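You operate a simulated robot arm through the tools that you are given. There is no shell and no other tool. Be economical: measure what you need, move in short steps, check, and stop when the job is done.

The job below is to be done with a simulated robot arm. You get a single attempt, and the scene is never put back.

JOB
Swap the black roll for the one the head card names.
Fine: old roll in the worn tray, new roll seated in its well, lid shut again.
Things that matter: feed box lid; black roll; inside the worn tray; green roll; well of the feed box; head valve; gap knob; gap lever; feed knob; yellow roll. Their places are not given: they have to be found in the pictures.

It is judged by the outcome, as a careful person would: the job done as asked, and still so three seconds after it is handed in. It fails if anything else is knocked over, pushed out of place, dropped, spilled or broken. A push-on lid holds only when it is set on centred and level and pressed home; a screw cap is set on level and turned clockwise until tight.

ROBOT AND FRAMES
A 6-joint arm with a two-finger parallel gripper, fixed in place. Base frame: the origin is at the foot of the arm, x ahead of it, y to its left, z up; the work surface is at about z = 0.86. Readings come in m, rad, newtons and seconds.
With the tool pointing down near the work surface it reaches from about 0.24 to 0.64 m from the base axis. Its first joint turns from -1.152 to 1.152 rad. Payload 2.7 kg.
Tool frame: the origin (TCP) lies between the finger pads and is the grasp point; the fingertips stand 0.023 m ahead of it; z points along the fingers, y is the line along which they close. The gripper opens to 0.094 m. The fingers are 0.038 m wide and 0.01 m thick; the gripper's body (0.054 by 0.096 m) begins 0.039 m behind the TCP.
Orientation is that of the tool frame in the base frame, as a unit quaternion [w, x, y, z]. With the fingers straight down and closing along the base's y, the tool's x points along the base's -x, its y along +y and its z along -z.

CONTROLS
- The arm moves only by the tool step_arm. Its argument "rows" is a list that holds one entry, the list of rows, each a list of 6 numbers: the shift along the tool's x, y, z in units of 30 mm (1.0 is 30 mm), then the turn, a rotation vector about the tool's x, y, z in units of 6 degrees (1.0 is 6 degrees). In form: [[[x, y, z, wx, wy, wz], ...]]. A call has 1 to 10 rows; each row shifts and turns the commanded pose from where the row before left it, along the tool's axes as they then stand. "fingers" is the gripper command, from -1 (shut) to 1 (fully open), values between in proportion, set as the call begins (left out, the last holds). A call with a number of a shift or a turn outside -1 to 1 is refused whole. A row lasts 0.2 s, in which the tool goes at most 0.05 m and 0.15 rad; a call with a longer step from one row to the next is refused whole, and so is a gripper value outside its range. Where a pose cannot be reached the arm comes as near as it can. A force on the tool above 40 N (or 10 N above the force at the start of the call, whichever is more), or a blocked arm, ends the call early, and 0.2 s more pass. The fingers move at their own pace (about 0.045 m/s each) and stop on an object; they squeeze with about 32 N. The grip force told is the motor's: it shows also when the fingers shut on nothing. Time passes only in rows, and 0.2 s behind the last, so rows that do not move let the fingers close. It gives the time, the measured TCP pose, the force on the tool (base axes), the opening and the grip force at its end, in the units of the frame above (readings bear some noise).
- Cameras (640 x 400 px; columns grow to the right, rows downward): "scene" is fixed at [0.0906, -0.4484, 1.4041]; the picture's right is [0.56, -0.83, 0.00], its down [-0.48, -0.32, -0.82] and it looks along [0.67, 0.46, -0.58] (base axes); focal length 322 px, centre (320, 200). "wrist" rides on the gripper at [-0.039, 0, -0.044] in the tool frame; the picture's right is [0.00, -1.00, 0.00], its down [0.97, 0.00, -0.24] and it looks along [0.24, 0.00, 0.97] (tool axes); focal length 218 px, centre (320, 200).
- capture(camera): a new picture of that camera. No time passes.
- locate(camera, pixels): for up to 12 pixels [column, row] of the newest picture of that camera ("zoom" is the newest enlarged one), the place [x, y, z] in the base frame of the surface seen there, good to about 0.003 m. No time passes.
- zoom(camera, box): a new picture of the part [left, top, right, bottom] of that camera's present view, enlarged. No time passes.
- finish_job(): hands the job in; it is judged then, once.

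Go step by step. Measure first, check grasps and placings, and put right what went wrong. The budget is 80 turns and 54 pictures, counting those below and the enlarged ones. Unless the task says otherwise, let go and move clear before handing in, and close with one line.

The tools are called after "Call:" as a command line: name --argument value ..., lists and objects as JSON in quotes. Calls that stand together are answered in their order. step_arm: Moves the arm, as the interface text tells. Its arguments: {"type":"object","properties":{"rows":{"type":"array"},"fingers":{"type":"number"}},"required":["rows"]} The other tools are called the same way: capture (camera) takes a picture; locate (camera, pixels) gives the place of the surface under pixels of a picture; zoom (camera, box) takes an enlarged picture of a part of a camera's view; finish_job () hands the job in.

At the start:

```text
t: 0.0
eef_pos: [0.3991, -0.2245, 1.188]
tool_rot: [0.0, -0.001, 1.0, 0.0]
contact_force: [0.2, -0.4, -0.9]
finger_gap: 0.0945
grip_force: 0.1
```

scene: 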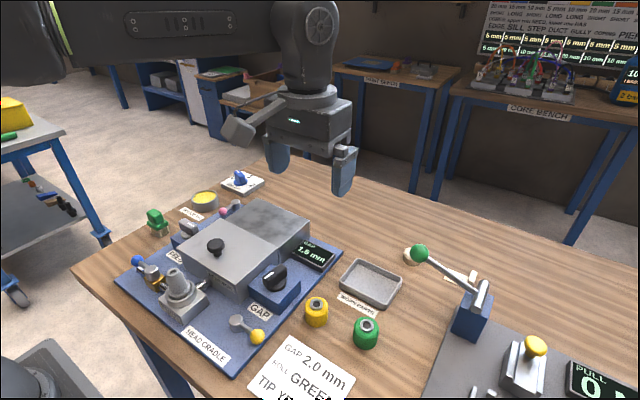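
wrist: 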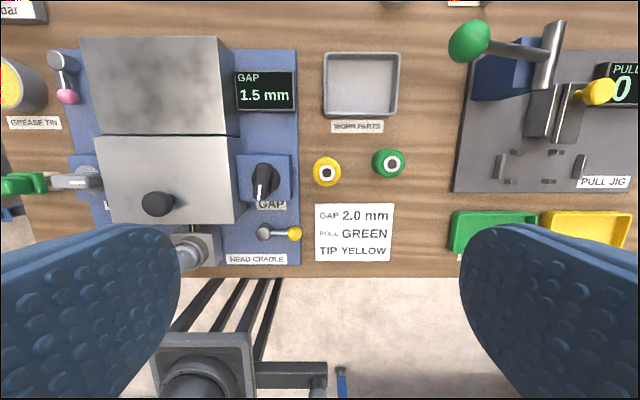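

The card (pixel 290,375 scene) says ROLL GREEN; the feed box with its black knob is around (215,245). I zoom in to measure things.

Call:
zoom --camera "scene" --box '[110, 170, 350, 370]'

Call:
zoom --camera "wrist" --box '[40, 20, 420, 280]'

Call:
locate --camera "wrist" --pixels '[[158, 203], [105, 140], [235, 140], [108, 220], [232, 222], [83, 38], [222, 38], [327, 172], [392, 163], [361, 85], [190, 180], [390, 115]]'

Call:
locate --camera "scene" --pixels '[[215, 244], [183, 259], [242, 284], [278, 249], [215, 222], [310, 231], [252, 204], [316, 302], [366, 324], [371, 284], [175, 280], [273, 276]]'

```text
2.00 times, centred on (230, 270) of scene
```

zoom: 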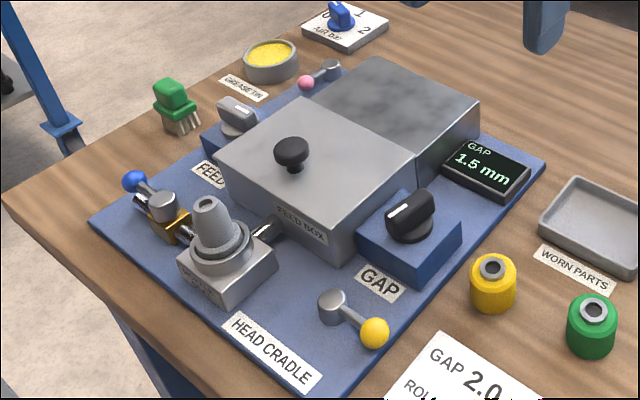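

```text
1.54 times, centred on (230, 150) of wrist
```

zoom: 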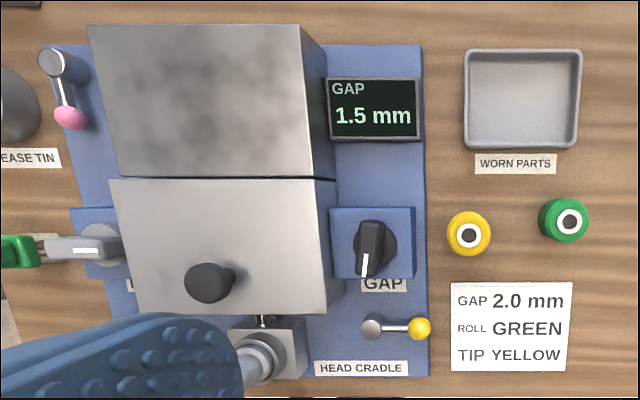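

```text
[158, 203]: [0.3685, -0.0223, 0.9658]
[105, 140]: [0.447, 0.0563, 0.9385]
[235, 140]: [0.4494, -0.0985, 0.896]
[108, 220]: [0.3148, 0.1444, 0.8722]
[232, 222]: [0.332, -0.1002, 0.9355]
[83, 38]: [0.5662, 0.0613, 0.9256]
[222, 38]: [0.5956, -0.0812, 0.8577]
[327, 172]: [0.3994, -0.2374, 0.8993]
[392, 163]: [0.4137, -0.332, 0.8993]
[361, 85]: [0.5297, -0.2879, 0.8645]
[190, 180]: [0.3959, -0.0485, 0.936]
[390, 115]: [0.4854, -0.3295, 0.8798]
```

```text
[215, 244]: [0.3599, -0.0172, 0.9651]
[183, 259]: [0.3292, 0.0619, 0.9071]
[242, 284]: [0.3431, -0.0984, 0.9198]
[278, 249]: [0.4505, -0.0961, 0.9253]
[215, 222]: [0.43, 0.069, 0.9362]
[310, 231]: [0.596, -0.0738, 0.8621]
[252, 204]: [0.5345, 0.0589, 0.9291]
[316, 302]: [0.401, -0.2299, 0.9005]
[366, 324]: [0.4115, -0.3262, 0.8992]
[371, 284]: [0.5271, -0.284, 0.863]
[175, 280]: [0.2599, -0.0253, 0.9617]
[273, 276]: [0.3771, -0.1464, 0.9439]
```

The lid (top z≈0.936, x 0.33–0.45) has its knob near the front edge at about (0.364,-0.020,0.965), which suggests a hinge at the back or a slide. I move over it for a closer look.

Call:
step_arm --rows '[[[0.2, 1, 0, 0, 0, 0], [0.2, 1, 0, 0, 0, 0], [0.2, 1, 0, 0, 0, 0], [0.2, 1, 0, 0, 0, 0], [0.2, 1, 0, 0, 0, 0], [0.2, 1, 0, 0, 0, 0], [0, 0.8, 0, 0, 0, 0], [0, 0, 0.7, 0, 0, 0], [0, 0, 0.7, 0, 0, 0]]]' --fingers 1

Call:
capture --camera "wrist"

Call:
zoom --camera "scene" --box '[165, 190, 325, 310]'

```text
t: 2.0
eef_pos: [0.3603, -0.0221, 1.1455]
tool_rot: [0.001, 0.0, 1.0, -0.001]
contact_force: [0.6, 0.8, 0.4]
finger_gap: 0.0942
grip_force: 0.1
```

```text
49 pictures are left
```

wrist: 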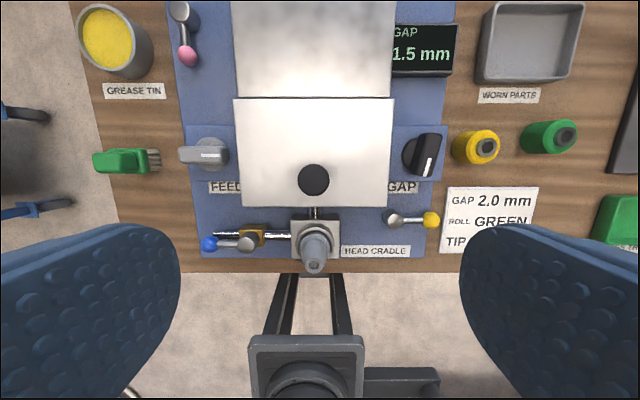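

```text
3.33 times, centred on (245, 250) of scene
```

zoom: 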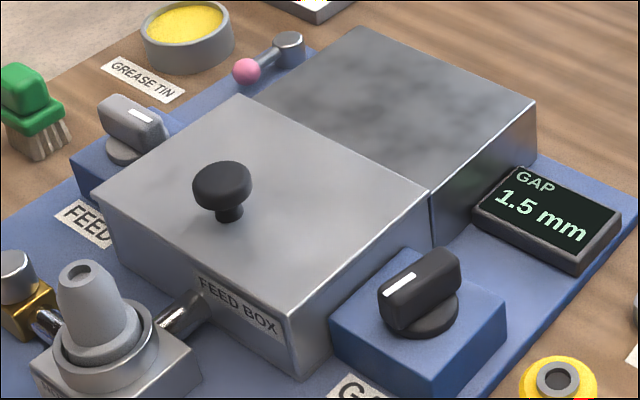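

I see no parting line; the knob is at (313,178). I measure the knob and lid edges precisely.

Call:
locate --camera "wrist" --pixels '[[313, 178], [300, 178], [328, 178], [313, 166], [313, 192], [237, 102], [390, 100], [244, 203], [386, 203], [313, 104], [313, 90], [428, 155]]'

Call:
locate --camera "zoom" --pixels '[[222, 180], [228, 215], [238, 100], [425, 190], [290, 325], [95, 190], [420, 270], [427, 200], [445, 200], [350, 35], [530, 105], [300, 370]]'

```text
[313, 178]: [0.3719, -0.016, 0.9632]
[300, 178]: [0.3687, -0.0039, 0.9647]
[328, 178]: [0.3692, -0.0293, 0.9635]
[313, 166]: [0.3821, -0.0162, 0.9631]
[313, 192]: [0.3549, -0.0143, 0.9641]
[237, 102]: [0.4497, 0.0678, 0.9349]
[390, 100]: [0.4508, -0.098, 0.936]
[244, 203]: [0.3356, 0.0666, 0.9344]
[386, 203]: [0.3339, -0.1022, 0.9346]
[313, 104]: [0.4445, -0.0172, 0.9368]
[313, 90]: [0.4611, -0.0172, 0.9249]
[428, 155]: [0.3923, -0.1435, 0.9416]
```

```text
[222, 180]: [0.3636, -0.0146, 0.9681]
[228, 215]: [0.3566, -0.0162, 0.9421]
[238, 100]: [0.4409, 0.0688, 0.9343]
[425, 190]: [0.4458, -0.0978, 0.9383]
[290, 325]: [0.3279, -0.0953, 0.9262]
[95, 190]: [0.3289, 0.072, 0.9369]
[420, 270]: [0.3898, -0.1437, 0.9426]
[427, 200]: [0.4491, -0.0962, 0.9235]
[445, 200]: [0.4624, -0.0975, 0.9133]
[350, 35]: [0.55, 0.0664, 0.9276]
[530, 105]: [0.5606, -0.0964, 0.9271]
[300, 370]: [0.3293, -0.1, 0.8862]
```

Knob centre is about (0.368,-0.016), head z 0.952–0.965, diameter ~28 mm. I descend onto it, with fingertips stopping just above the lid, and close.

Call:
step_arm --rows '[[[-0.26, 0.2, 1, 0, 0, 0], [0, 0, 1, 0, 0, 0], [0, 0, 1, 0, 0, 0], [0, 0, 1, 0, 0, 0], [0, 0, 1, 0, 0, 0], [0, 0, 0.5, 0, 0, 0], [0, 0, 0.5, 0, 0, 0]]]'

Call:
step_arm --rows '[[[0, 0, 0, 0, 0, 0], [0, 0, 0, 0, 0, 0], [0, 0, 0, 0, 0, 0], [0, 0, 0, 0, 0, 0]]]' --fingers -1

Call:
step_arm --rows '[[[0, 0, -0.2, 0, 0, 0], [0, 0, -0.2, 0, 0, 0], [0, 0, -0.2, 0, 0, 0]]]'

Call:
zoom --camera "scene" --box '[125, 150, 325, 310]'

```text
t: 3.6
eef_pos: [0.3711, -0.0134, 0.9662]
tool_rot: [0.0, 0.0, 1.0, 0.0]
contact_force: [-0.3, 0.6, -0.2]
finger_gap: 0.0937
grip_force: 0.0
```

```text
t: 4.6
eef_pos: [0.3697, -0.0154, 0.9661]
tool_rot: [0.0, 0.0, 1.0, -0.001]
contact_force: [1.6, -16.1, -2.2]
finger_gap: 0.0333
grip_force: 33.4
```

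```text
t: 5.0
eef_pos: [0.3706, -0.0139, 0.9661]
tool_rot: [-0.001, 0.001, 1.0, -0.001]
contact_force: [6.4, -4.5, -5.0]
finger_gap: 0.0329
grip_force: 45.2
stopped in row 1: the force on the tool passed its limit (the readings are from after the stop); the commanded pose is now the measured one
```

```text
2.50 times, centred on (225, 230) of scene
```

zoom: 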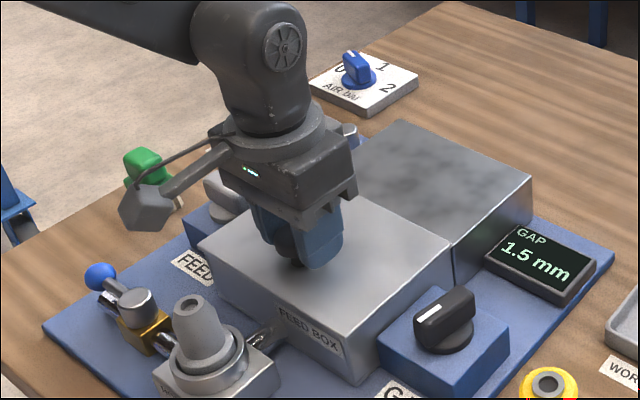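

The lift stopped at once on force, though the grip was still settling. I test again with much finer lift steps.

Call:
step_arm --rows '[[[0, 0, 0, 0, 0, 0], [0, 0, -0.05, 0, 0, 0], [0, 0, -0.05, 0, 0, 0]]]'

```text
t: 5.8
eef_pos: [0.3691, -0.0152, 0.9688]
tool_rot: [-0.003, 0.0, 1.0, 0.001]
contact_force: [13.7, -1.3, -33.6]
finger_gap: 0.0332
grip_force: 45.0
```

The tool rose 2.7 mm under −33 N with a +x force. I look close to see whether the lid moved.

Call:
zoom --camera "scene" --box '[180, 210, 300, 310]'

Call:
capture --camera "wrist"

```text
4.00 times, centred on (240, 260) of scene
```

zoom: 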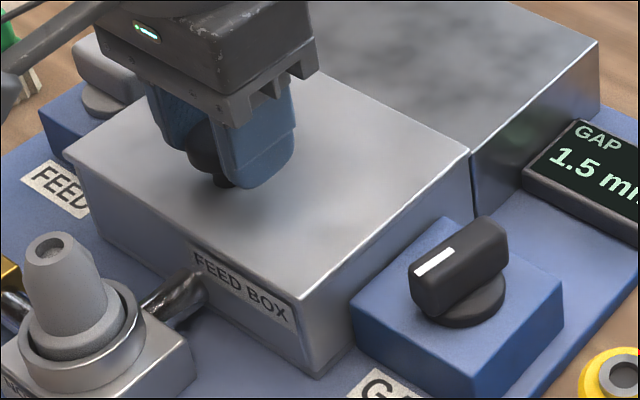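

```text
45 pictures are left
```

wrist: 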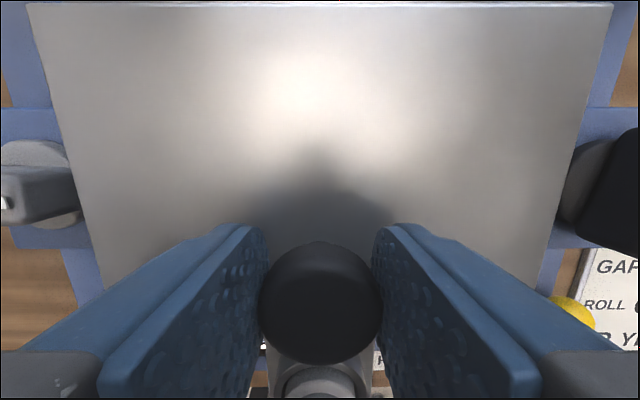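

No visible lid motion. I ease back down and test sliding toward +x gently.

Call:
step_arm --rows '[[[0, 0, 0.1, 0, 0, 0], [0, 0, 0, 0, 0, 0], [-0.1, 0, 0, 0, 0, 0], [-0.1, 0, 0, 0, 0, 0], [-0.1, 0, 0, 0, 0, 0]]]'

```text
t: 7.0
eef_pos: [0.38, -0.0168, 0.9698]
tool_rot: [0.002, -0.001, 1.0, 0.0]
contact_force: [0.4, 1.4, 31.8]
finger_gap: 0.0331
grip_force: 45.5
```

It moved about 11 mm in +x with little x force. I check whether it slid or tilted.

Call:
zoom --camera "scene" --box '[180, 210, 300, 310]'

```text
4.00 times, centred on (240, 260) of scene
```

zoom: 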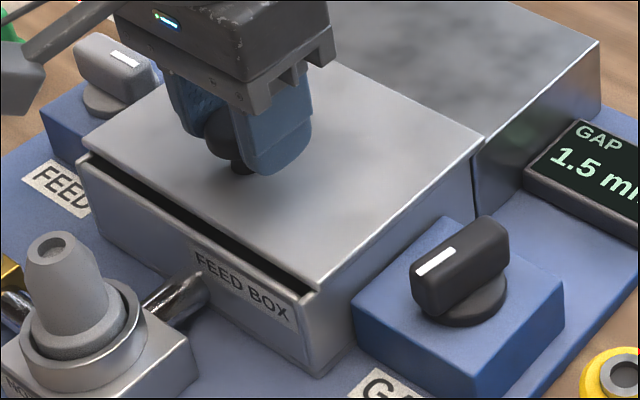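

The lid slides backward, exposing a dark slot at the front. I relieve the down-force and keep sliding in +x.

Call:
step_arm --rows '[[[0, 0, -0.12, 0, 0, 0], [-0.3, 0, 0, 0, 0, 0], [-0.3, 0, 0, 0, 0, 0], [-0.3, 0, 0, 0, 0, 0], [-0.3, 0, 0, 0, 0, 0]]]'

Call:
zoom --camera "scene" --box '[165, 180, 325, 310]'

```text
t: 8.2
eef_pos: [0.4139, -0.0148, 0.9683]
tool_rot: [-0.005, 0.001, 1.0, 0.0]
contact_force: [-0.3, 3.3, -19.1]
finger_gap: 0.033
grip_force: 45.0
```

```text
3.08 times, centred on (245, 245) of scene
```

zoom: 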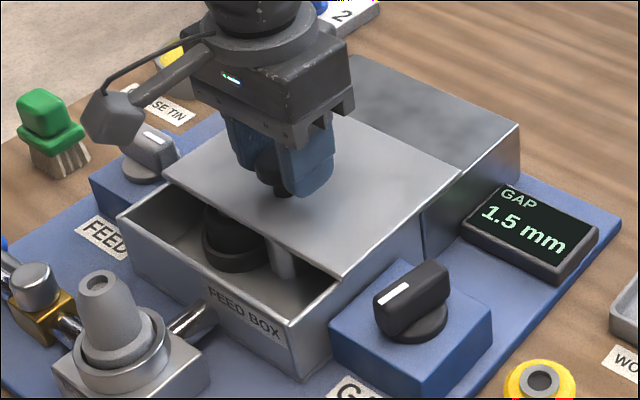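

Sliding works; the black roll in its well and a post are visible. I continue back to open fully.

Call:
step_arm --rows '[[[0, 0, 0.05, 0, 0, 0], [-0.3, 0, 0, 0, 0, 0], [-0.3, 0, 0, 0, 0, 0], [-0.3, 0, 0, 0, 0, 0], [-0.3, 0, 0, 0, 0, 0], [-0.3, 0, 0, 0, 0, 0], [-0.3, 0, 0, 0, 0, 0]]]'

Call:
zoom --camera "scene" --box '[165, 180, 325, 310]'

```text
t: 9.8
eef_pos: [0.4693, -0.0141, 0.9684]
tool_rot: [0.0, -0.001, 1.0, -0.001]
contact_force: [-1.2, 3.2, 7.7]
finger_gap: 0.0331
grip_force: 45.5
```

```text
3.08 times, centred on (245, 245) of scene
```

zoom: 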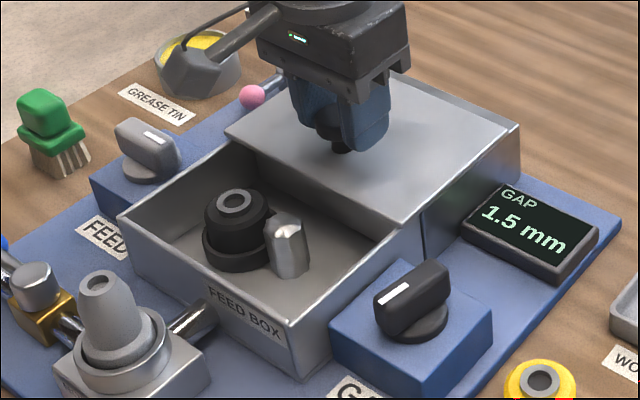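

Nearly open. I slide 12 mm further, release, rise, and look in with the wrist camera.

Call:
step_arm --rows '[[[-0.2, 0, 0, 0, 0, 0], [-0.2, 0, 0, 0, 0, 0], [0, 0, 0, 0, 0, 0]]]'

Call:
step_arm --rows '[[[0, 0, 0, 0, 0, 0], [0, 0, 0, 0, 0, 0], [0, 0, 0, 0, 0, 0], [0, 0, 0, 0, 0, 0]]]' --fingers 0.3

Call:
step_arm --rows '[[[0, 0, -0.5, 0, 0, 0], [0, 0, -1, 0, 0, 0], [0, 0, -1, 0, 0, 0], [0.8, 0, -0.5, 0, 0, 0], [1, 0, 0, 0, 0, 0], [1, 0, 0, 0, 0, 0], [1, 0, 0, 0, 0, 0]]]' --fingers 1

Call:
capture --camera "wrist"

Call:
zoom --camera "scene" --box '[165, 180, 325, 310]'

```text
t: 10.6
eef_pos: [0.4813, -0.0159, 0.9695]
tool_rot: [0.001, 0.0, 1.0, 0.0]
contact_force: [-0.2, 3.5, 10.4]
finger_gap: 0.033
grip_force: 45.0
```

```text
t: 11.6
eef_pos: [0.48, -0.0145, 0.9672]
tool_rot: [-0.002, -0.001, 1.0, -0.001]
contact_force: [0.6, 0.3, 0.2]
finger_gap: 0.061
grip_force: 0.1
```

```text
t: 13.2
eef_pos: [0.367, -0.0155, 1.0586]
tool_rot: [-0.002, 0.0, 1.0, -0.001]
contact_force: [0.1, 0.9, -0.3]
finger_gap: 0.0941
grip_force: 0.0
```

```text
41 pictures are left
```

wrist: 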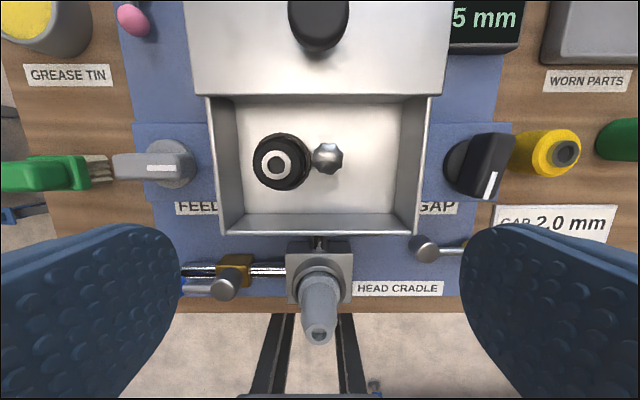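

```text
3.08 times, centred on (245, 245) of scene
```

zoom: 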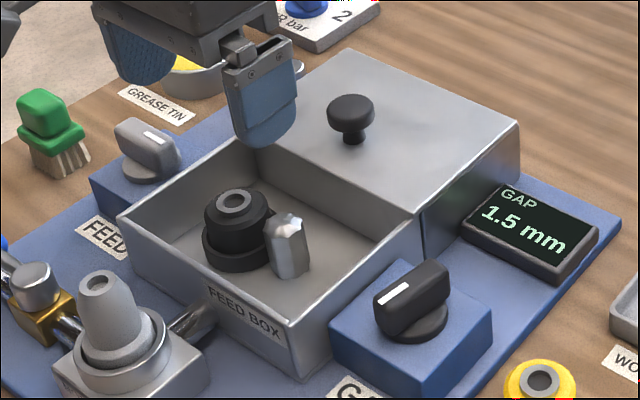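

The black roll is at wrist (278,163), a fluted silver wheel beside it at (327,158). I zoom for detail and measure.

Call:
zoom --camera "wrist" --box '[200, 80, 440, 240]'

Call:
locate --camera "wrist" --pixels '[[275, 165], [268, 163], [286, 163], [275, 156], [275, 172], [254, 163], [310, 163], [325, 157], [340, 158], [260, 210], [320, 97], [370, 160]]'

Call:
zoom --camera "scene" --box '[205, 215, 255, 255]'

Call:
locate --camera "zoom" --pixels '[[320, 200], [260, 80], [240, 110], [290, 110], [260, 230], [450, 200], [450, 280]]'

```text
2.50 times, centred on (320, 160) of wrist
```

zoom: 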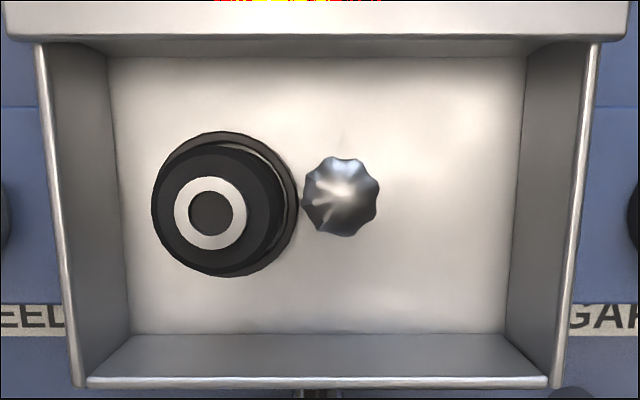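

```text
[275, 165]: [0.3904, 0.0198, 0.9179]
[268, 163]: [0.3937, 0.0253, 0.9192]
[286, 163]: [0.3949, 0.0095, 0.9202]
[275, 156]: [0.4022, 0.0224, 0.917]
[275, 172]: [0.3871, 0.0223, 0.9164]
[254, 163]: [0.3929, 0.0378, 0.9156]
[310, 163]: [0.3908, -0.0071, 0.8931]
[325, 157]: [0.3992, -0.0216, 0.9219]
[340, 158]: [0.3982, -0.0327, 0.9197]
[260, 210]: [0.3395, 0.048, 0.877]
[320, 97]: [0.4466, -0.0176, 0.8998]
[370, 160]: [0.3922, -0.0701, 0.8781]
```

```text
10.00 times, centred on (230, 235) of scene
```

zoom: 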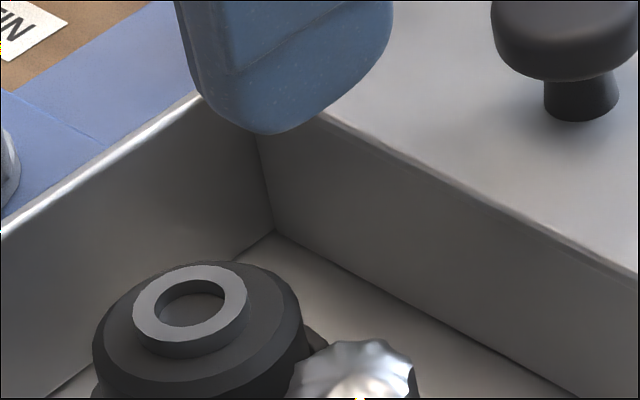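

```text
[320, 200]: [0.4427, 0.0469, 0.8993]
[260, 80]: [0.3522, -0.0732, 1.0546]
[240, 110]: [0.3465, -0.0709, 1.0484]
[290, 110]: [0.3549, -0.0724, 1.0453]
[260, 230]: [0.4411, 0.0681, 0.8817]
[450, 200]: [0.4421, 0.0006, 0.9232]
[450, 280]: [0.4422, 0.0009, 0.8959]
```

Roll centre ≈(0.391,0.0205), radius ≈23 mm, top ≈0.919; the well collar tops at ≈0.893 and the wheel's edge is at y≈-0.010. So I will grip along x; I turn the tool 90° now at height.

Call:
step_arm --rows '[[[0, 0, 0, 0, 0, 1], [0, 0, 0, 0, 0, 1], [0, 0, 0, 0, 0, 1], [0, 0, 0, 0, 0, 1], [0, 0, 0, 0, 0, 1], [0, 0, 0, 0, 0, 1], [0, 0, 0, 0, 0, 1], [0, 0, 0, 0, 0, 1]]]' --fingers 0.4

Call:
step_arm --rows '[[[0, 0, 0, 0, 0, 1], [0, 0, 0, 0, 0, 1], [0, 0, 0, 0, 0, 1], [0, 0, 0, 0, 0, 1], [0, 0, 0, 0, 0, 1], [0, 0, 0, 0, 0, 1], [0, 0, 0, 0, 0, 1], [0, 0, 0, 0, 0, 0]]]'

Call:
capture --camera "wrist"

```text
t: 15.0
eef_pos: [0.3676, -0.015, 1.059]
tool_rot: [-0.001, 0.407, 0.913, -0.002]
contact_force: [0.1, -0.4, -0.4]
finger_gap: 0.0656
grip_force: 0.0
```

```text
t: 16.8
eef_pos: [0.3681, -0.0158, 1.058]
tool_rot: [-0.001, 0.708, 0.706, -0.002]
contact_force: [0.0, -0.2, 0.2]
finger_gap: 0.0658
grip_force: 0.0
```

```text
37 pictures are left
```

wrist: 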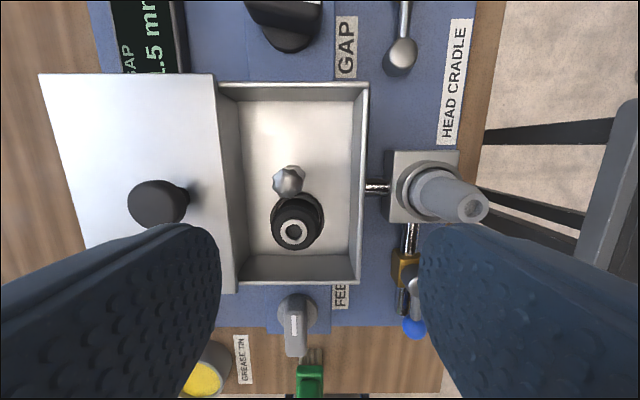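

The second view agrees on (0.391,0.0205). I move over it and descend to z≈0.94 first.

Call:
step_arm --rows '[[[0.6, 0.4, 0, 0, 0, 0], [0.58, 0.37, 0, 0, 0, 0], [0, 0, 1, 0, 0, 0], [0, 0, 1, 0, 0, 0], [0, 0, 1, 0, 0, 0], [0, 0, 0.9, 0, 0, 0], [0, 0, 0, 0, 0, 0]]]'

Call:
capture --camera "wrist"

Call:
zoom --camera "scene" --box '[165, 180, 325, 310]'

```text
t: 18.4
eef_pos: [0.3921, 0.019, 0.9412]
tool_rot: [0.0, 0.707, 0.707, -0.002]
contact_force: [-0.8, -0.8, -0.4]
finger_gap: 0.0659
grip_force: 0.1
```

```text
36 pictures are left
```

wrist: 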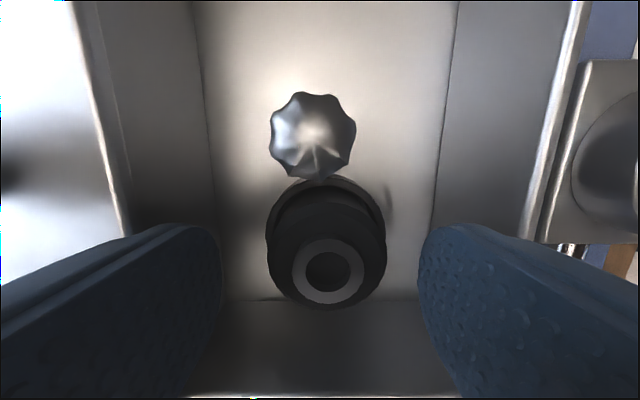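

```text
3.08 times, centred on (245, 245) of scene
```

zoom: 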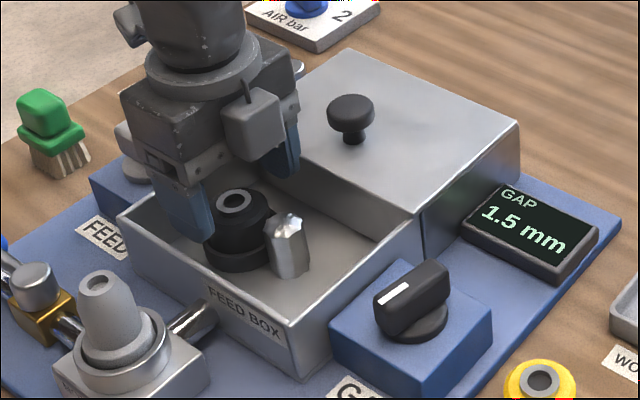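

Well straddled; hub slightly right of centre (328,272), so I shift −2 mm in x, go down to z≈0.920 and close.

Call:
step_arm --rows '[[[0.03, -0.07, 0.35, 0, 0, 0], [0, 0, 0.35, 0, 0, 0], [0, 0, 0, 0, 0, 0]]]'

Call:
step_arm --rows '[[[0, 0, 0, 0, 0, 0], [0, 0, 0, 0, 0, 0], [0, 0, 0, 0, 0, 0], [0, 0, 0, 0, 0, 0]]]' --fingers -1

```text
t: 19.2
eef_pos: [0.3885, 0.0207, 0.9222]
tool_rot: [-0.001, 0.707, 0.707, -0.002]
contact_force: [0.2, -1.4, 0.8]
finger_gap: 0.0658
grip_force: 0.1
```

```text
t: 20.2
eef_pos: [0.3892, 0.0217, 0.9215]
tool_rot: [0.0, 0.707, 0.707, -0.002]
contact_force: [0.2, -0.6, 0.3]
finger_gap: 0.0427
grip_force: 32.1
```

Gripped at a 42.7 mm gap with negligible side force. I lift in small steps.

Call:
step_arm --rows '[[[0, 0, -0.1, 0, 0, 0], [0, 0, -0.2, 0, 0, 0], [0, 0, -0.5, 0, 0, 0], [0, 0, -1, 0, 0, 0], [0, 0, -1, 0, 0, 0], [0, 0, -0.5, 0, 0, 0]]]'

Call:
zoom --camera "scene" --box '[165, 150, 325, 310]'

```text
t: 21.6
eef_pos: [0.3913, 0.0238, 1.02]
tool_rot: [-0.001, 0.707, 0.708, -0.002]
contact_force: [0.3, 0.4, -0.1]
finger_gap: 0.0
grip_force: 32.4
```

```text
2.50 times, centred on (245, 230) of scene
```

zoom: 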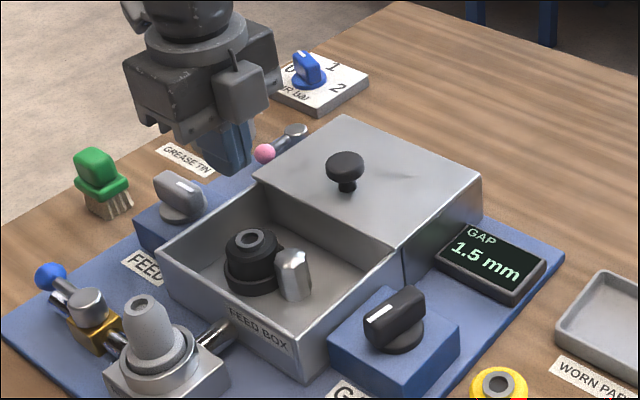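

The fingers slipped off (gap 0). I look closely at the roll's shape to see where to grip.

Call:
zoom --camera "scene" --box '[205, 225, 265, 270]'

Call:
locate --camera "zoom" --pixels '[[230, 110], [160, 150], [180, 200], [200, 240], [200, 280], [200, 310], [200, 330], [290, 230], [390, 150], [390, 280]]'

Call:
zoom --camera "scene" --box '[295, 285, 395, 355]'

Call:
capture --camera "wrist"

```text
8.89 times, centred on (235, 248) of scene
```

zoom: 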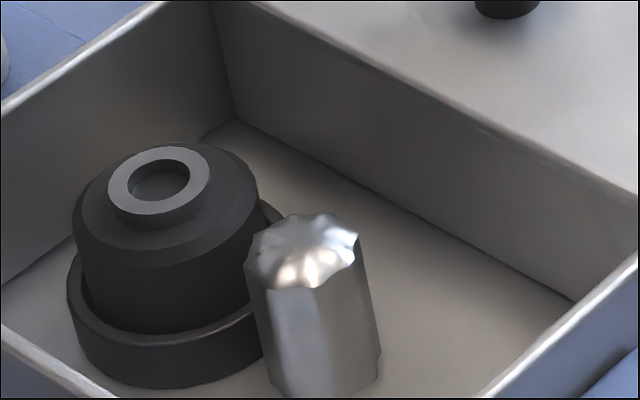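

```text
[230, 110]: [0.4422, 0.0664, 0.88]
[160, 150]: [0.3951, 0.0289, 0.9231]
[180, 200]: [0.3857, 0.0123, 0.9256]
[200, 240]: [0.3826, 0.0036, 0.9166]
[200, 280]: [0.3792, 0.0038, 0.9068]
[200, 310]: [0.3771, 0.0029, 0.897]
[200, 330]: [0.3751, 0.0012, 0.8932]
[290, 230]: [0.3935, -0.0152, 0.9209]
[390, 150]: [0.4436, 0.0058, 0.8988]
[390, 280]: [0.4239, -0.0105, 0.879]
```

```text
5.71 times, centred on (345, 320) of scene
```

zoom: 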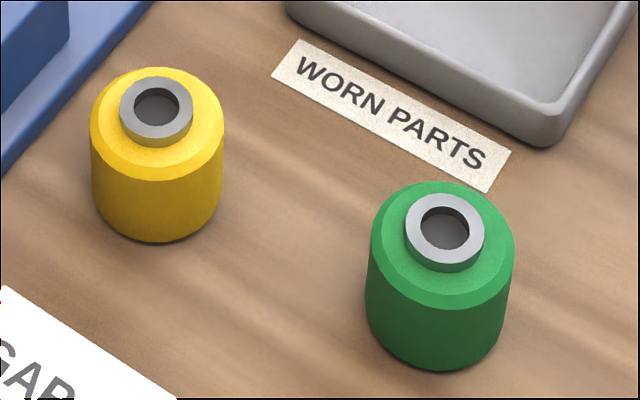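

```text
31 pictures are left
```

wrist: 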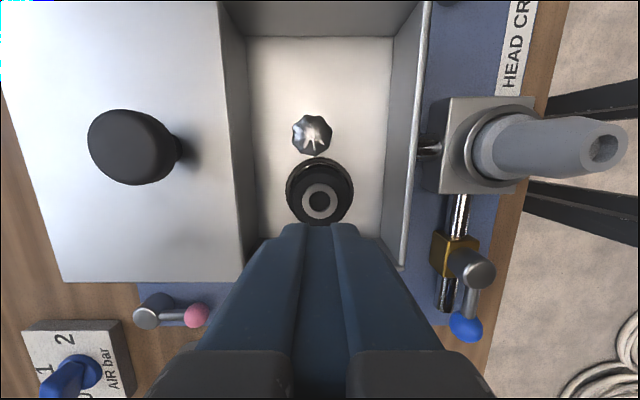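

The roll's straight body spans z≈0.895–0.914 above the collar, clear of the wheel. I retry: open, descend a little deeper (z≈0.918), close, and lift in tiny steps reading the force.

Call:
step_arm --rows '[[[0, 0, 0, 0, 0, 0], [0, 0, 0, 0, 0, 0], [0, 0, 0, 0, 0, 0], [0, 0, 0, 0, 0, 0]]]' --fingers 0.4

Call:
step_arm --rows '[[[-0.1, 0, 1, 0, 0, 0], [0, 0, 1, 0, 0, 0], [0, 0, 0.9, 0, 0, 0], [0, 0, 0.5, 0, 0, 0], [0, 0, 0, 0, 0, 0]]]'

Call:
step_arm --rows '[[[0, 0, 0, 0, 0, 0], [0, 0, 0, 0, 0, 0], [0, 0, 0, 0, 0, 0], [0, 0, 0, 0, 0, 0]]]' --fingers -1

Call:
step_arm --rows '[[[0, 0, -0.05, 0, 0, 0], [0, 0, 0, 0, 0, 0]]]'

```text
t: 22.6
eef_pos: [0.3898, 0.0228, 1.0204]
tool_rot: [0.0, 0.707, 0.707, -0.002]
contact_force: [0.2, -0.7, -0.4]
finger_gap: 0.0659
grip_force: 0.1
```

```text
t: 23.8
eef_pos: [0.3886, 0.0181, 0.916]
tool_rot: [-0.001, 0.707, 0.708, -0.002]
contact_force: [0.1, -0.6, -0.3]
finger_gap: 0.0659
grip_force: 0.0
```

```text
t: 24.8
eef_pos: [0.3885, 0.0182, 0.9165]
tool_rot: [0.0, 0.707, 0.708, -0.002]
contact_force: [0.1, -0.6, -0.3]
finger_gap: 0.0428
grip_force: 31.9
```

```text
t: 25.4
eef_pos: [0.3897, 0.0193, 0.9191]
tool_rot: [0.0, 0.707, 0.707, -0.002]
contact_force: [0.7, 0.4, -0.7]
finger_gap: 0.0432
grip_force: 32.0
```

Almost no force so far. I continue slowly.

Call:
step_arm --rows '[[[0, 0, -0.1, 0, 0, 0], [0, 0, -0.1, 0, 0, 0], [0, 0, 0, 0, 0, 0]]]'

Call:
zoom --camera "scene" --box '[195, 205, 275, 270]'

```text
t: 26.2
eef_pos: [0.3874, 0.018, 0.925]
tool_rot: [-0.001, 0.707, 0.708, -0.001]
contact_force: [3.0, -0.4, -2.9]
finger_gap: 0.0429
grip_force: 31.7
```

```text
6.15 times, centred on (235, 238) of scene
```

zoom: 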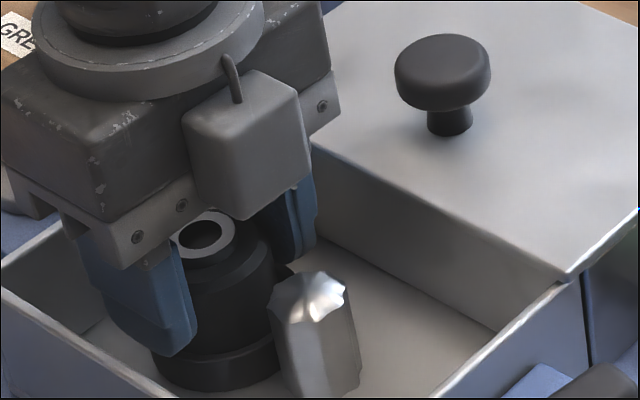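

The roll is rising with the gripper this time. I keep lifting slowly until it's clear of the well.

Call:
step_arm --rows '[[[0, 0, -0.15, 0, 0, 0], [0, 0, -0.15, 0, 0, 0], [0, 0, -0.15, 0, 0, 0], [0, 0, -0.15, 0, 0, 0], [0, 0, -0.15, 0, 0, 0], [0, 0, -0.15, 0, 0, 0]]]'

Call:
zoom --camera "scene" --box '[195, 195, 275, 270]'

```text
t: 27.6
eef_pos: [0.388, 0.0178, 0.9525]
tool_rot: [-0.001, 0.707, 0.707, -0.002]
contact_force: [0.3, -0.1, -1.1]
finger_gap: 0.0427
grip_force: 32.4
```

```text
5.33 times, centred on (235, 232) of scene
```

zoom: 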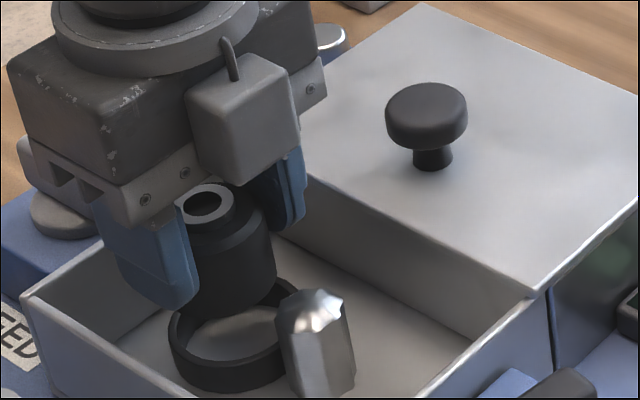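

The roll is out of its collar. I raise gently and carry it toward the tray at about (0.528,-0.286).

Call:
step_arm --rows '[[[0, 0, -0.3, 0, 0, 0], [0, 0, -0.5, 0, 0, 0], [0, 0, -0.7, 0, 0, 0], [0, 0, -0.7, 0, 0, 0], [0, 0, -0.7, 0, 0, 0], [-0.3, 0.1, -0.3, 0, 0, 0]]]'

Call:
step_arm --rows '[[[-0.6, 0.3, 0, 0, 0, 0], [-0.9, 0.4, 0, 0, 0, 0], [-0.9, 0.4, 0, 0, 0, 0], [-0.9, 0.4, 0, 0, 0, 0], [-0.9, 0.4, 0, 0, 0, 0], [-0.9, 0.4, 0, 0, 0, 0], [-0.9, 0.4, 0, 0, 0, 0], [-0.9, 0.5, 0, 0, 0, 0], [-0.9, 0.5, 0, 0, 0, 0], [-0.9, 0.5, 0, 0, 0, 0]]]'

Call:
step_arm --rows '[[[-0.6, 0.3, 0, 0, 0, 0], [-0.5, 0, 0, 0, 0, 0], [0, 0, 0, 0, 0, 0]]]'

Call:
capture --camera "wrist"

Call:
capture --camera "scene"

```text
t: 29.0
eef_pos: [0.3901, 0.0092, 1.0476]
tool_rot: [-0.001, 0.707, 0.707, -0.002]
contact_force: [0.1, -0.6, -0.8]
finger_gap: 0.043
grip_force: 31.8
```

```text
t: 31.2
eef_pos: [0.5196, -0.2516, 1.0493]
tool_rot: [-0.001, 0.707, 0.707, -0.002]
contact_force: [0.3, 0.1, -1.5]
finger_gap: 0.0429
grip_force: 32.2
```

```text
t: 32.0
eef_pos: [0.5276, -0.2833, 1.0473]
tool_rot: [-0.001, 0.707, 0.708, -0.002]
contact_force: [-0.9, 0.1, -0.8]
finger_gap: 0.0425
grip_force: 31.8
```

```text
28 pictures are left
```

wrist: 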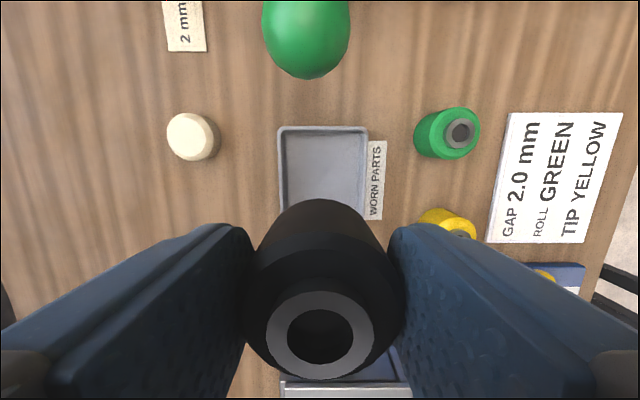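

```text
27 pictures are left
```

scene: 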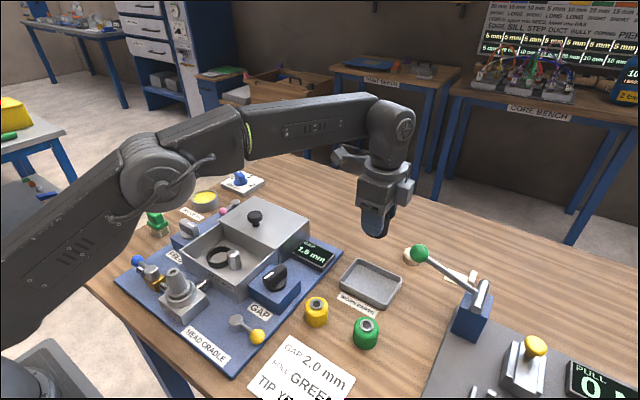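

The roll hangs over the tray; I measure tray corners and the nearby green handle ball to check clearance.

Call:
locate --camera "scene" --pixels '[[359, 261], [402, 283], [379, 306], [341, 285], [372, 283], [420, 253], [366, 324], [316, 302]]'

Call:
locate --camera "wrist" --pixels '[[281, 130], [365, 130], [323, 135], [323, 160], [305, 40], [320, 328]]'

```text
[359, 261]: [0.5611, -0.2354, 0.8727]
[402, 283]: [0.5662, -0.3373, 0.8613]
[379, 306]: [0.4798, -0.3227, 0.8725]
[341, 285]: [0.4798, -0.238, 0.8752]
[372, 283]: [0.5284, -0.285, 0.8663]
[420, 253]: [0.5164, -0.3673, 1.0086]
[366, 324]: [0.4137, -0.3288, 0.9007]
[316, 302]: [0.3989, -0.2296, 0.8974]
```

```text
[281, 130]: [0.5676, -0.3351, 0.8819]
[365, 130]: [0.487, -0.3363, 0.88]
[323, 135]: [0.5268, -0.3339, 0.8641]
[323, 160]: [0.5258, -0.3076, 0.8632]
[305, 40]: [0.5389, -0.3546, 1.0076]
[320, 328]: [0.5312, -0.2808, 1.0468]
```

Tray centre ≈(0.525,-0.286); the jig's green ball sits at y≲-0.354, so I place the roll on the tray's +y side (y≈-0.268) for clearance and descend.

Call:
step_arm --rows '[[[0.5, -0.03, 0.3, 0, 0, 0], [0, 0, 0.8, 0, 0, 0], [0, 0, 0.8, 0, 0, 0], [0, 0, 0.8, 0, 0, 0], [0, 0, 0.8, 0, 0, 0], [0, 0, 0.6, 0, 0, 0], [0, 0, 0.4, 0, 0, 0], [0, 0, 0, 0, 0, 0]]]'

Call:
zoom --camera "scene" --box '[315, 210, 435, 320]'

```text
t: 33.8
eef_pos: [0.5253, -0.27, 0.9129]
tool_rot: [-0.001, 0.707, 0.707, -0.002]
contact_force: [-0.2, -0.3, -0.1]
finger_gap: 0.0426
grip_force: 31.5
```

```text
3.64 times, centred on (375, 265) of scene
```

zoom: 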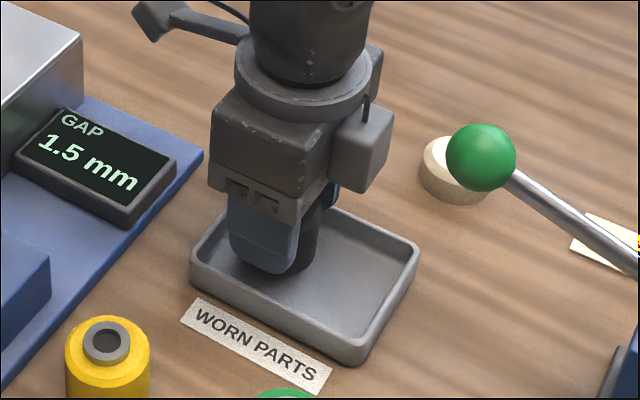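

Clear of the ball and inside the tray. I lower in 1.5 mm rows until contact.

Call:
step_arm --rows '[[[0, 0, 0.1, 0, 0, 0], [0, 0, 0.1, 0, 0, 0], [0, 0, 0.05, 0, 0, 0], [0, 0, 0.05, 0, 0, 0], [0, 0, 0, 0, 0, 0]]]'

```text
t: 35.0
eef_pos: [0.5263, -0.2694, 0.9042]
tool_rot: [0.001, 0.707, 0.707, -0.001]
contact_force: [2.8, -2.6, 7.3]
finger_gap: 0.0427
grip_force: 32.0
```

Contact at 7 N: the roll is on the tray floor. I open slightly, rise, and check.

Call:
step_arm --rows '[[[0, 0, 0, 0, 0, 0], [0, 0, 0, 0, 0, 0], [0, 0, 0, 0, 0, 0]]]' --fingers 0.15

Call:
step_arm --rows '[[[0, 0, -0.3, 0, 0, 0], [0, 0, -0.6, 0, 0, 0], [0, 0, -0.9, 0, 0, 0], [0, 0, -0.9, 0, 0, 0], [0, 0, -0.9, 0, 0, 0], [0, 0, -0.9, 0, 0, 0]]]'

Call:
capture --camera "wrist"

Call:
zoom --camera "scene" --box '[295, 230, 435, 360]'

Call:
locate --camera "zoom" --pixels '[[220, 290], [218, 280]]'

```text
t: 35.8
eef_pos: [0.5255, -0.2686, 0.9035]
tool_rot: [-0.001, 0.707, 0.707, -0.001]
contact_force: [0.2, -0.7, 0.2]
finger_gap: 0.0538
grip_force: 0.1
```

```text
t: 37.2
eef_pos: [0.5249, -0.2707, 1.0422]
tool_rot: [-0.001, 0.707, 0.707, -0.002]
contact_force: [0.2, 0.0, 0.1]
finger_gap: 0.0542
grip_force: 0.1
```

```text
25 pictures are left
```

wrist: 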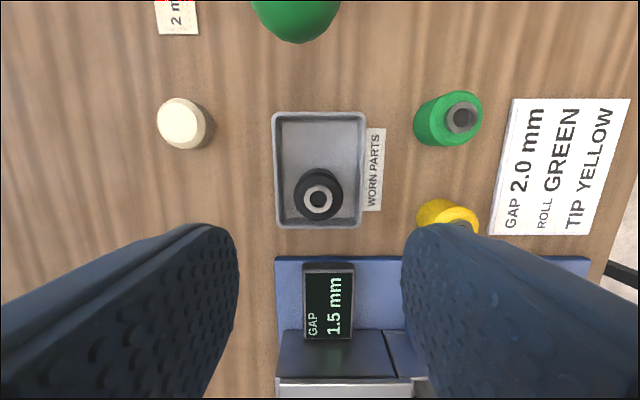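

```text
3.08 times, centred on (365, 295) of scene
```

zoom: 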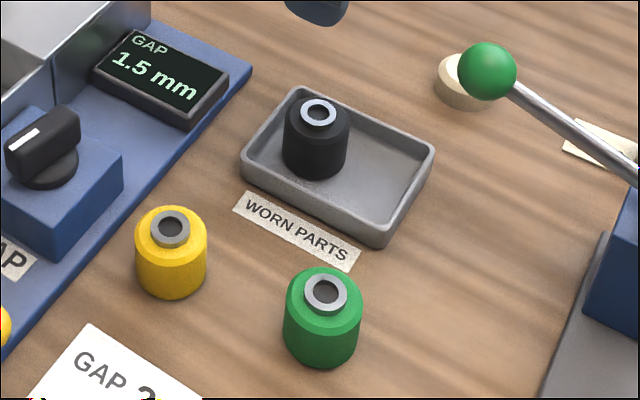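

```text
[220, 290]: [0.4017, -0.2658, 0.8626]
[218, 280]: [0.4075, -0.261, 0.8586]
```

Black roll stands in the tray. Green roll is at ≈(0.412,-0.330); I move over it and verify.

Call:
step_arm --rows '[[[-0.5, -0.94, 0, 0, 0, 0], [-0.5, -0.94, 0, 0, 0, 0], [-0.5, -0.94, 0, 0, 0, 0], [-0.5, -0.95, 0, 0, 0, 0], [0, 0, 0.8, 0, 0, 0], [0, 0, 0.8, 0, 0, 0], [0, 0, 0, 0, 0, 0]]]' --fingers 0.4

Call:
capture --camera "wrist"

```text
t: 38.8
eef_pos: [0.4119, -0.3283, 0.9913]
tool_rot: [0.0, 0.707, 0.707, -0.002]
contact_force: [0.2, 0.5, 0.2]
finger_gap: 0.0658
grip_force: 0.0
```

```text
23 pictures are left
```

wrist: 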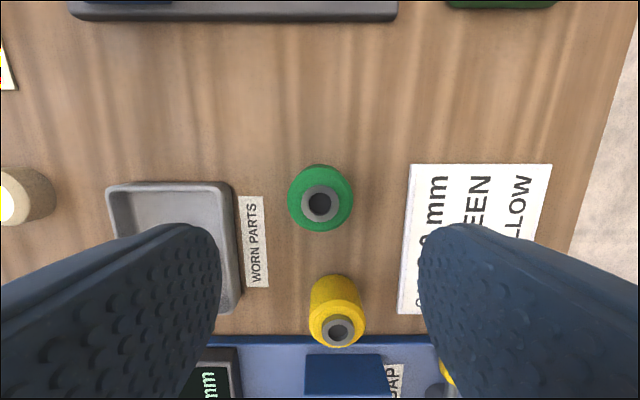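

Green hub at (320,204): centre (0.412,-0.331). I descend to z≈0.901 and grip at the same relative height as the black roll.

Call:
step_arm --rows '[[[-0.09, 0, 0.8, 0, 0, 0], [0, 0, 0.8, 0, 0, 0], [0, 0, 0.8, 0, 0, 0], [0, 0, 0.6, 0, 0, 0], [0, 0, 0, 0, 0, 0]]]'

Call:
step_arm --rows '[[[0, 0, 0, 0, 0, 0], [0, 0, 0, 0, 0, 0], [0, 0, 0, 0, 0, 0], [0, 0, 0, 0, 0, 0]]]' --fingers -1

Call:
step_arm --rows '[[[0, 0, -0.1, 0, 0, 0], [0, 0, -0.2, 0, 0, 0], [0, 0, -0.3, 0, 0, 0], [0, 0, -0.5, 0, 0, 0], [0, 0, 0, 0, 0, 0]]]'

Call:
capture --camera "scene"

```text
t: 40.0
eef_pos: [0.4111, -0.3336, 0.8996]
tool_rot: [0.0, 0.707, 0.707, -0.002]
contact_force: [-0.3, 0.0, -0.2]
finger_gap: 0.0658
grip_force: 0.1
```

```text
t: 41.0
eef_pos: [0.4111, -0.3332, 0.9019]
tool_rot: [-0.001, 0.707, 0.707, -0.001]
contact_force: [-1.7, -0.4, 0.0]
finger_gap: 0.0429
grip_force: 31.8
```

```text
t: 42.2
eef_pos: [0.412, -0.3295, 0.9349]
tool_rot: [-0.001, 0.707, 0.708, -0.002]
contact_force: [0.3, -0.7, 0.3]
finger_gap: 0.043
grip_force: 32.6
```

```text
22 pictures are left
```

scene: 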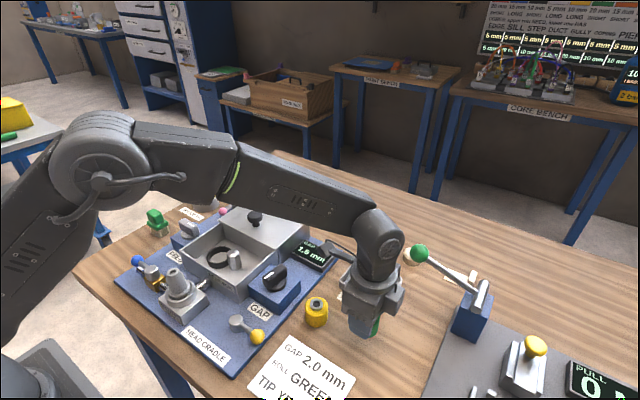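

Green roll held. I lift and carry it over the well.

Call:
step_arm --rows '[[[0, 0, -0.5, 0, 0, 0], [0, 0, -0.8, 0, 0, 0], [0, 0, -0.8, 0, 0, 0], [0, 0, -0.8, 0, 0, 0], [0.3, 0, -0.8, 0, 0, 0], [0.6, -0.05, -0.1, 0, 0, 0], [0.9, -0.05, 0, 0, 0, 0], [0.9, -0.05, 0, 0, 0, 0]]]'

Call:
step_arm --rows '[[[0.9, -0.05, 0, 0, 0, 0], [0.9, -0.05, 0, 0, 0, 0], [0.9, -0.05, 0, 0, 0, 0], [0.9, -0.05, 0, 0, 0, 0], [0.9, -0.05, 0, 0, 0, 0], [0.9, -0.1, 0, 0, 0, 0], [0.9, -0.1, 0, 0, 0, 0], [0.9, -0.1, 0, 0, 0, 0], [0.9, -0.1, 0, 0, 0, 0], [0, 0, 0, 0, 0, 0]]]'

Call:
capture --camera "wrist"

Call:
zoom --camera "scene" --box '[165, 150, 325, 290]'

```text
t: 44.0
eef_pos: [0.4062, -0.2529, 1.0492]
tool_rot: [-0.001, 0.707, 0.707, -0.001]
contact_force: [-0.2, 0.6, -1.1]
finger_gap: 0.0427
grip_force: 32.2
```

```text
t: 46.2
eef_pos: [0.3881, -0.0093, 1.0461]
tool_rot: [0.0, 0.707, 0.707, -0.002]
contact_force: [0.7, -0.4, -1.0]
finger_gap: 0.043
grip_force: 32.0
```

```text
21 pictures are left
```

wrist: 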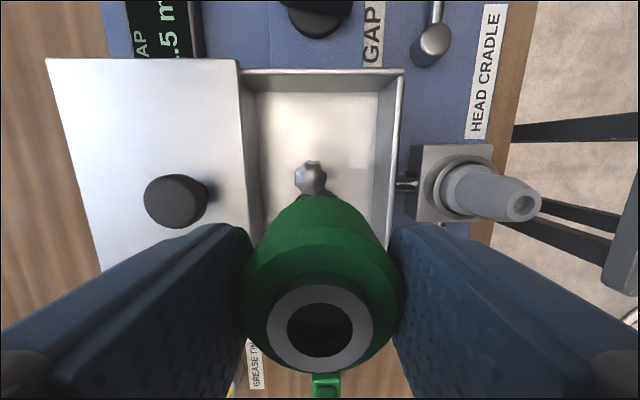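

```text
2.86 times, centred on (245, 220) of scene
```

zoom: 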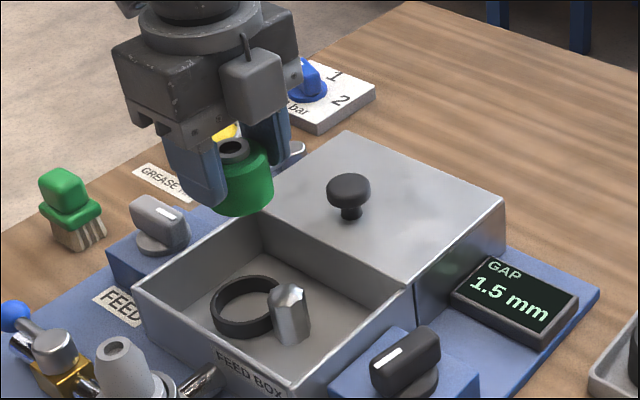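

I measure the collar rim and the held roll precisely before lowering.

Call:
locate --camera "wrist" --pixels '[[280, 328], [364, 328], [321, 293], [321, 364], [312, 175], [395, 70], [255, 75]]'

Call:
zoom --camera "scene" --box '[205, 230, 265, 275]'

```text
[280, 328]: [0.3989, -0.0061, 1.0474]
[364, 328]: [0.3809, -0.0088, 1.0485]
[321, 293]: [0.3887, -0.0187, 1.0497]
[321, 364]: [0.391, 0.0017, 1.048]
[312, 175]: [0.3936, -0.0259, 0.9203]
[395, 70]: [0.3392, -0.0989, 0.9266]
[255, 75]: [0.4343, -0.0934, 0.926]
```

```text
8.89 times, centred on (235, 252) of scene
```

zoom: 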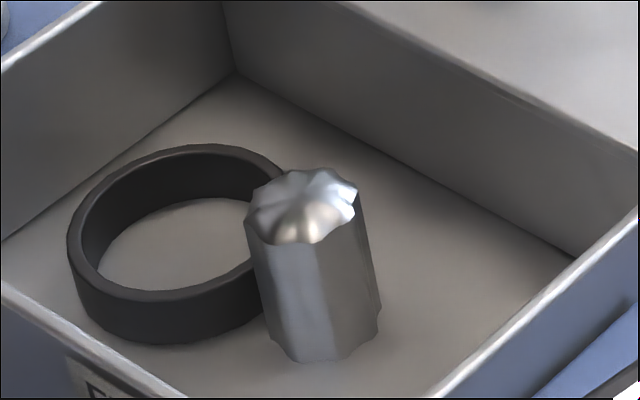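

Call:
locate --camera "zoom" --pixels '[[76, 230], [90, 195], [130, 162], [205, 149], [255, 158], [100, 280], [135, 296], [170, 297], [215, 286], [180, 240]]'

```text
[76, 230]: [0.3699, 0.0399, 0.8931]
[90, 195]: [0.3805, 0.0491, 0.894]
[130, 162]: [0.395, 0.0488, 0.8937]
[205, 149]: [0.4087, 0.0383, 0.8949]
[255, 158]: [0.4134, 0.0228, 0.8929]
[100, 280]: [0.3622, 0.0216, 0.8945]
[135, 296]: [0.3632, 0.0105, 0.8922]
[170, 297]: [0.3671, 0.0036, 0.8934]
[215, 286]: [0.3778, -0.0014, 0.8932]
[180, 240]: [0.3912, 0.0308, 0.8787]
```

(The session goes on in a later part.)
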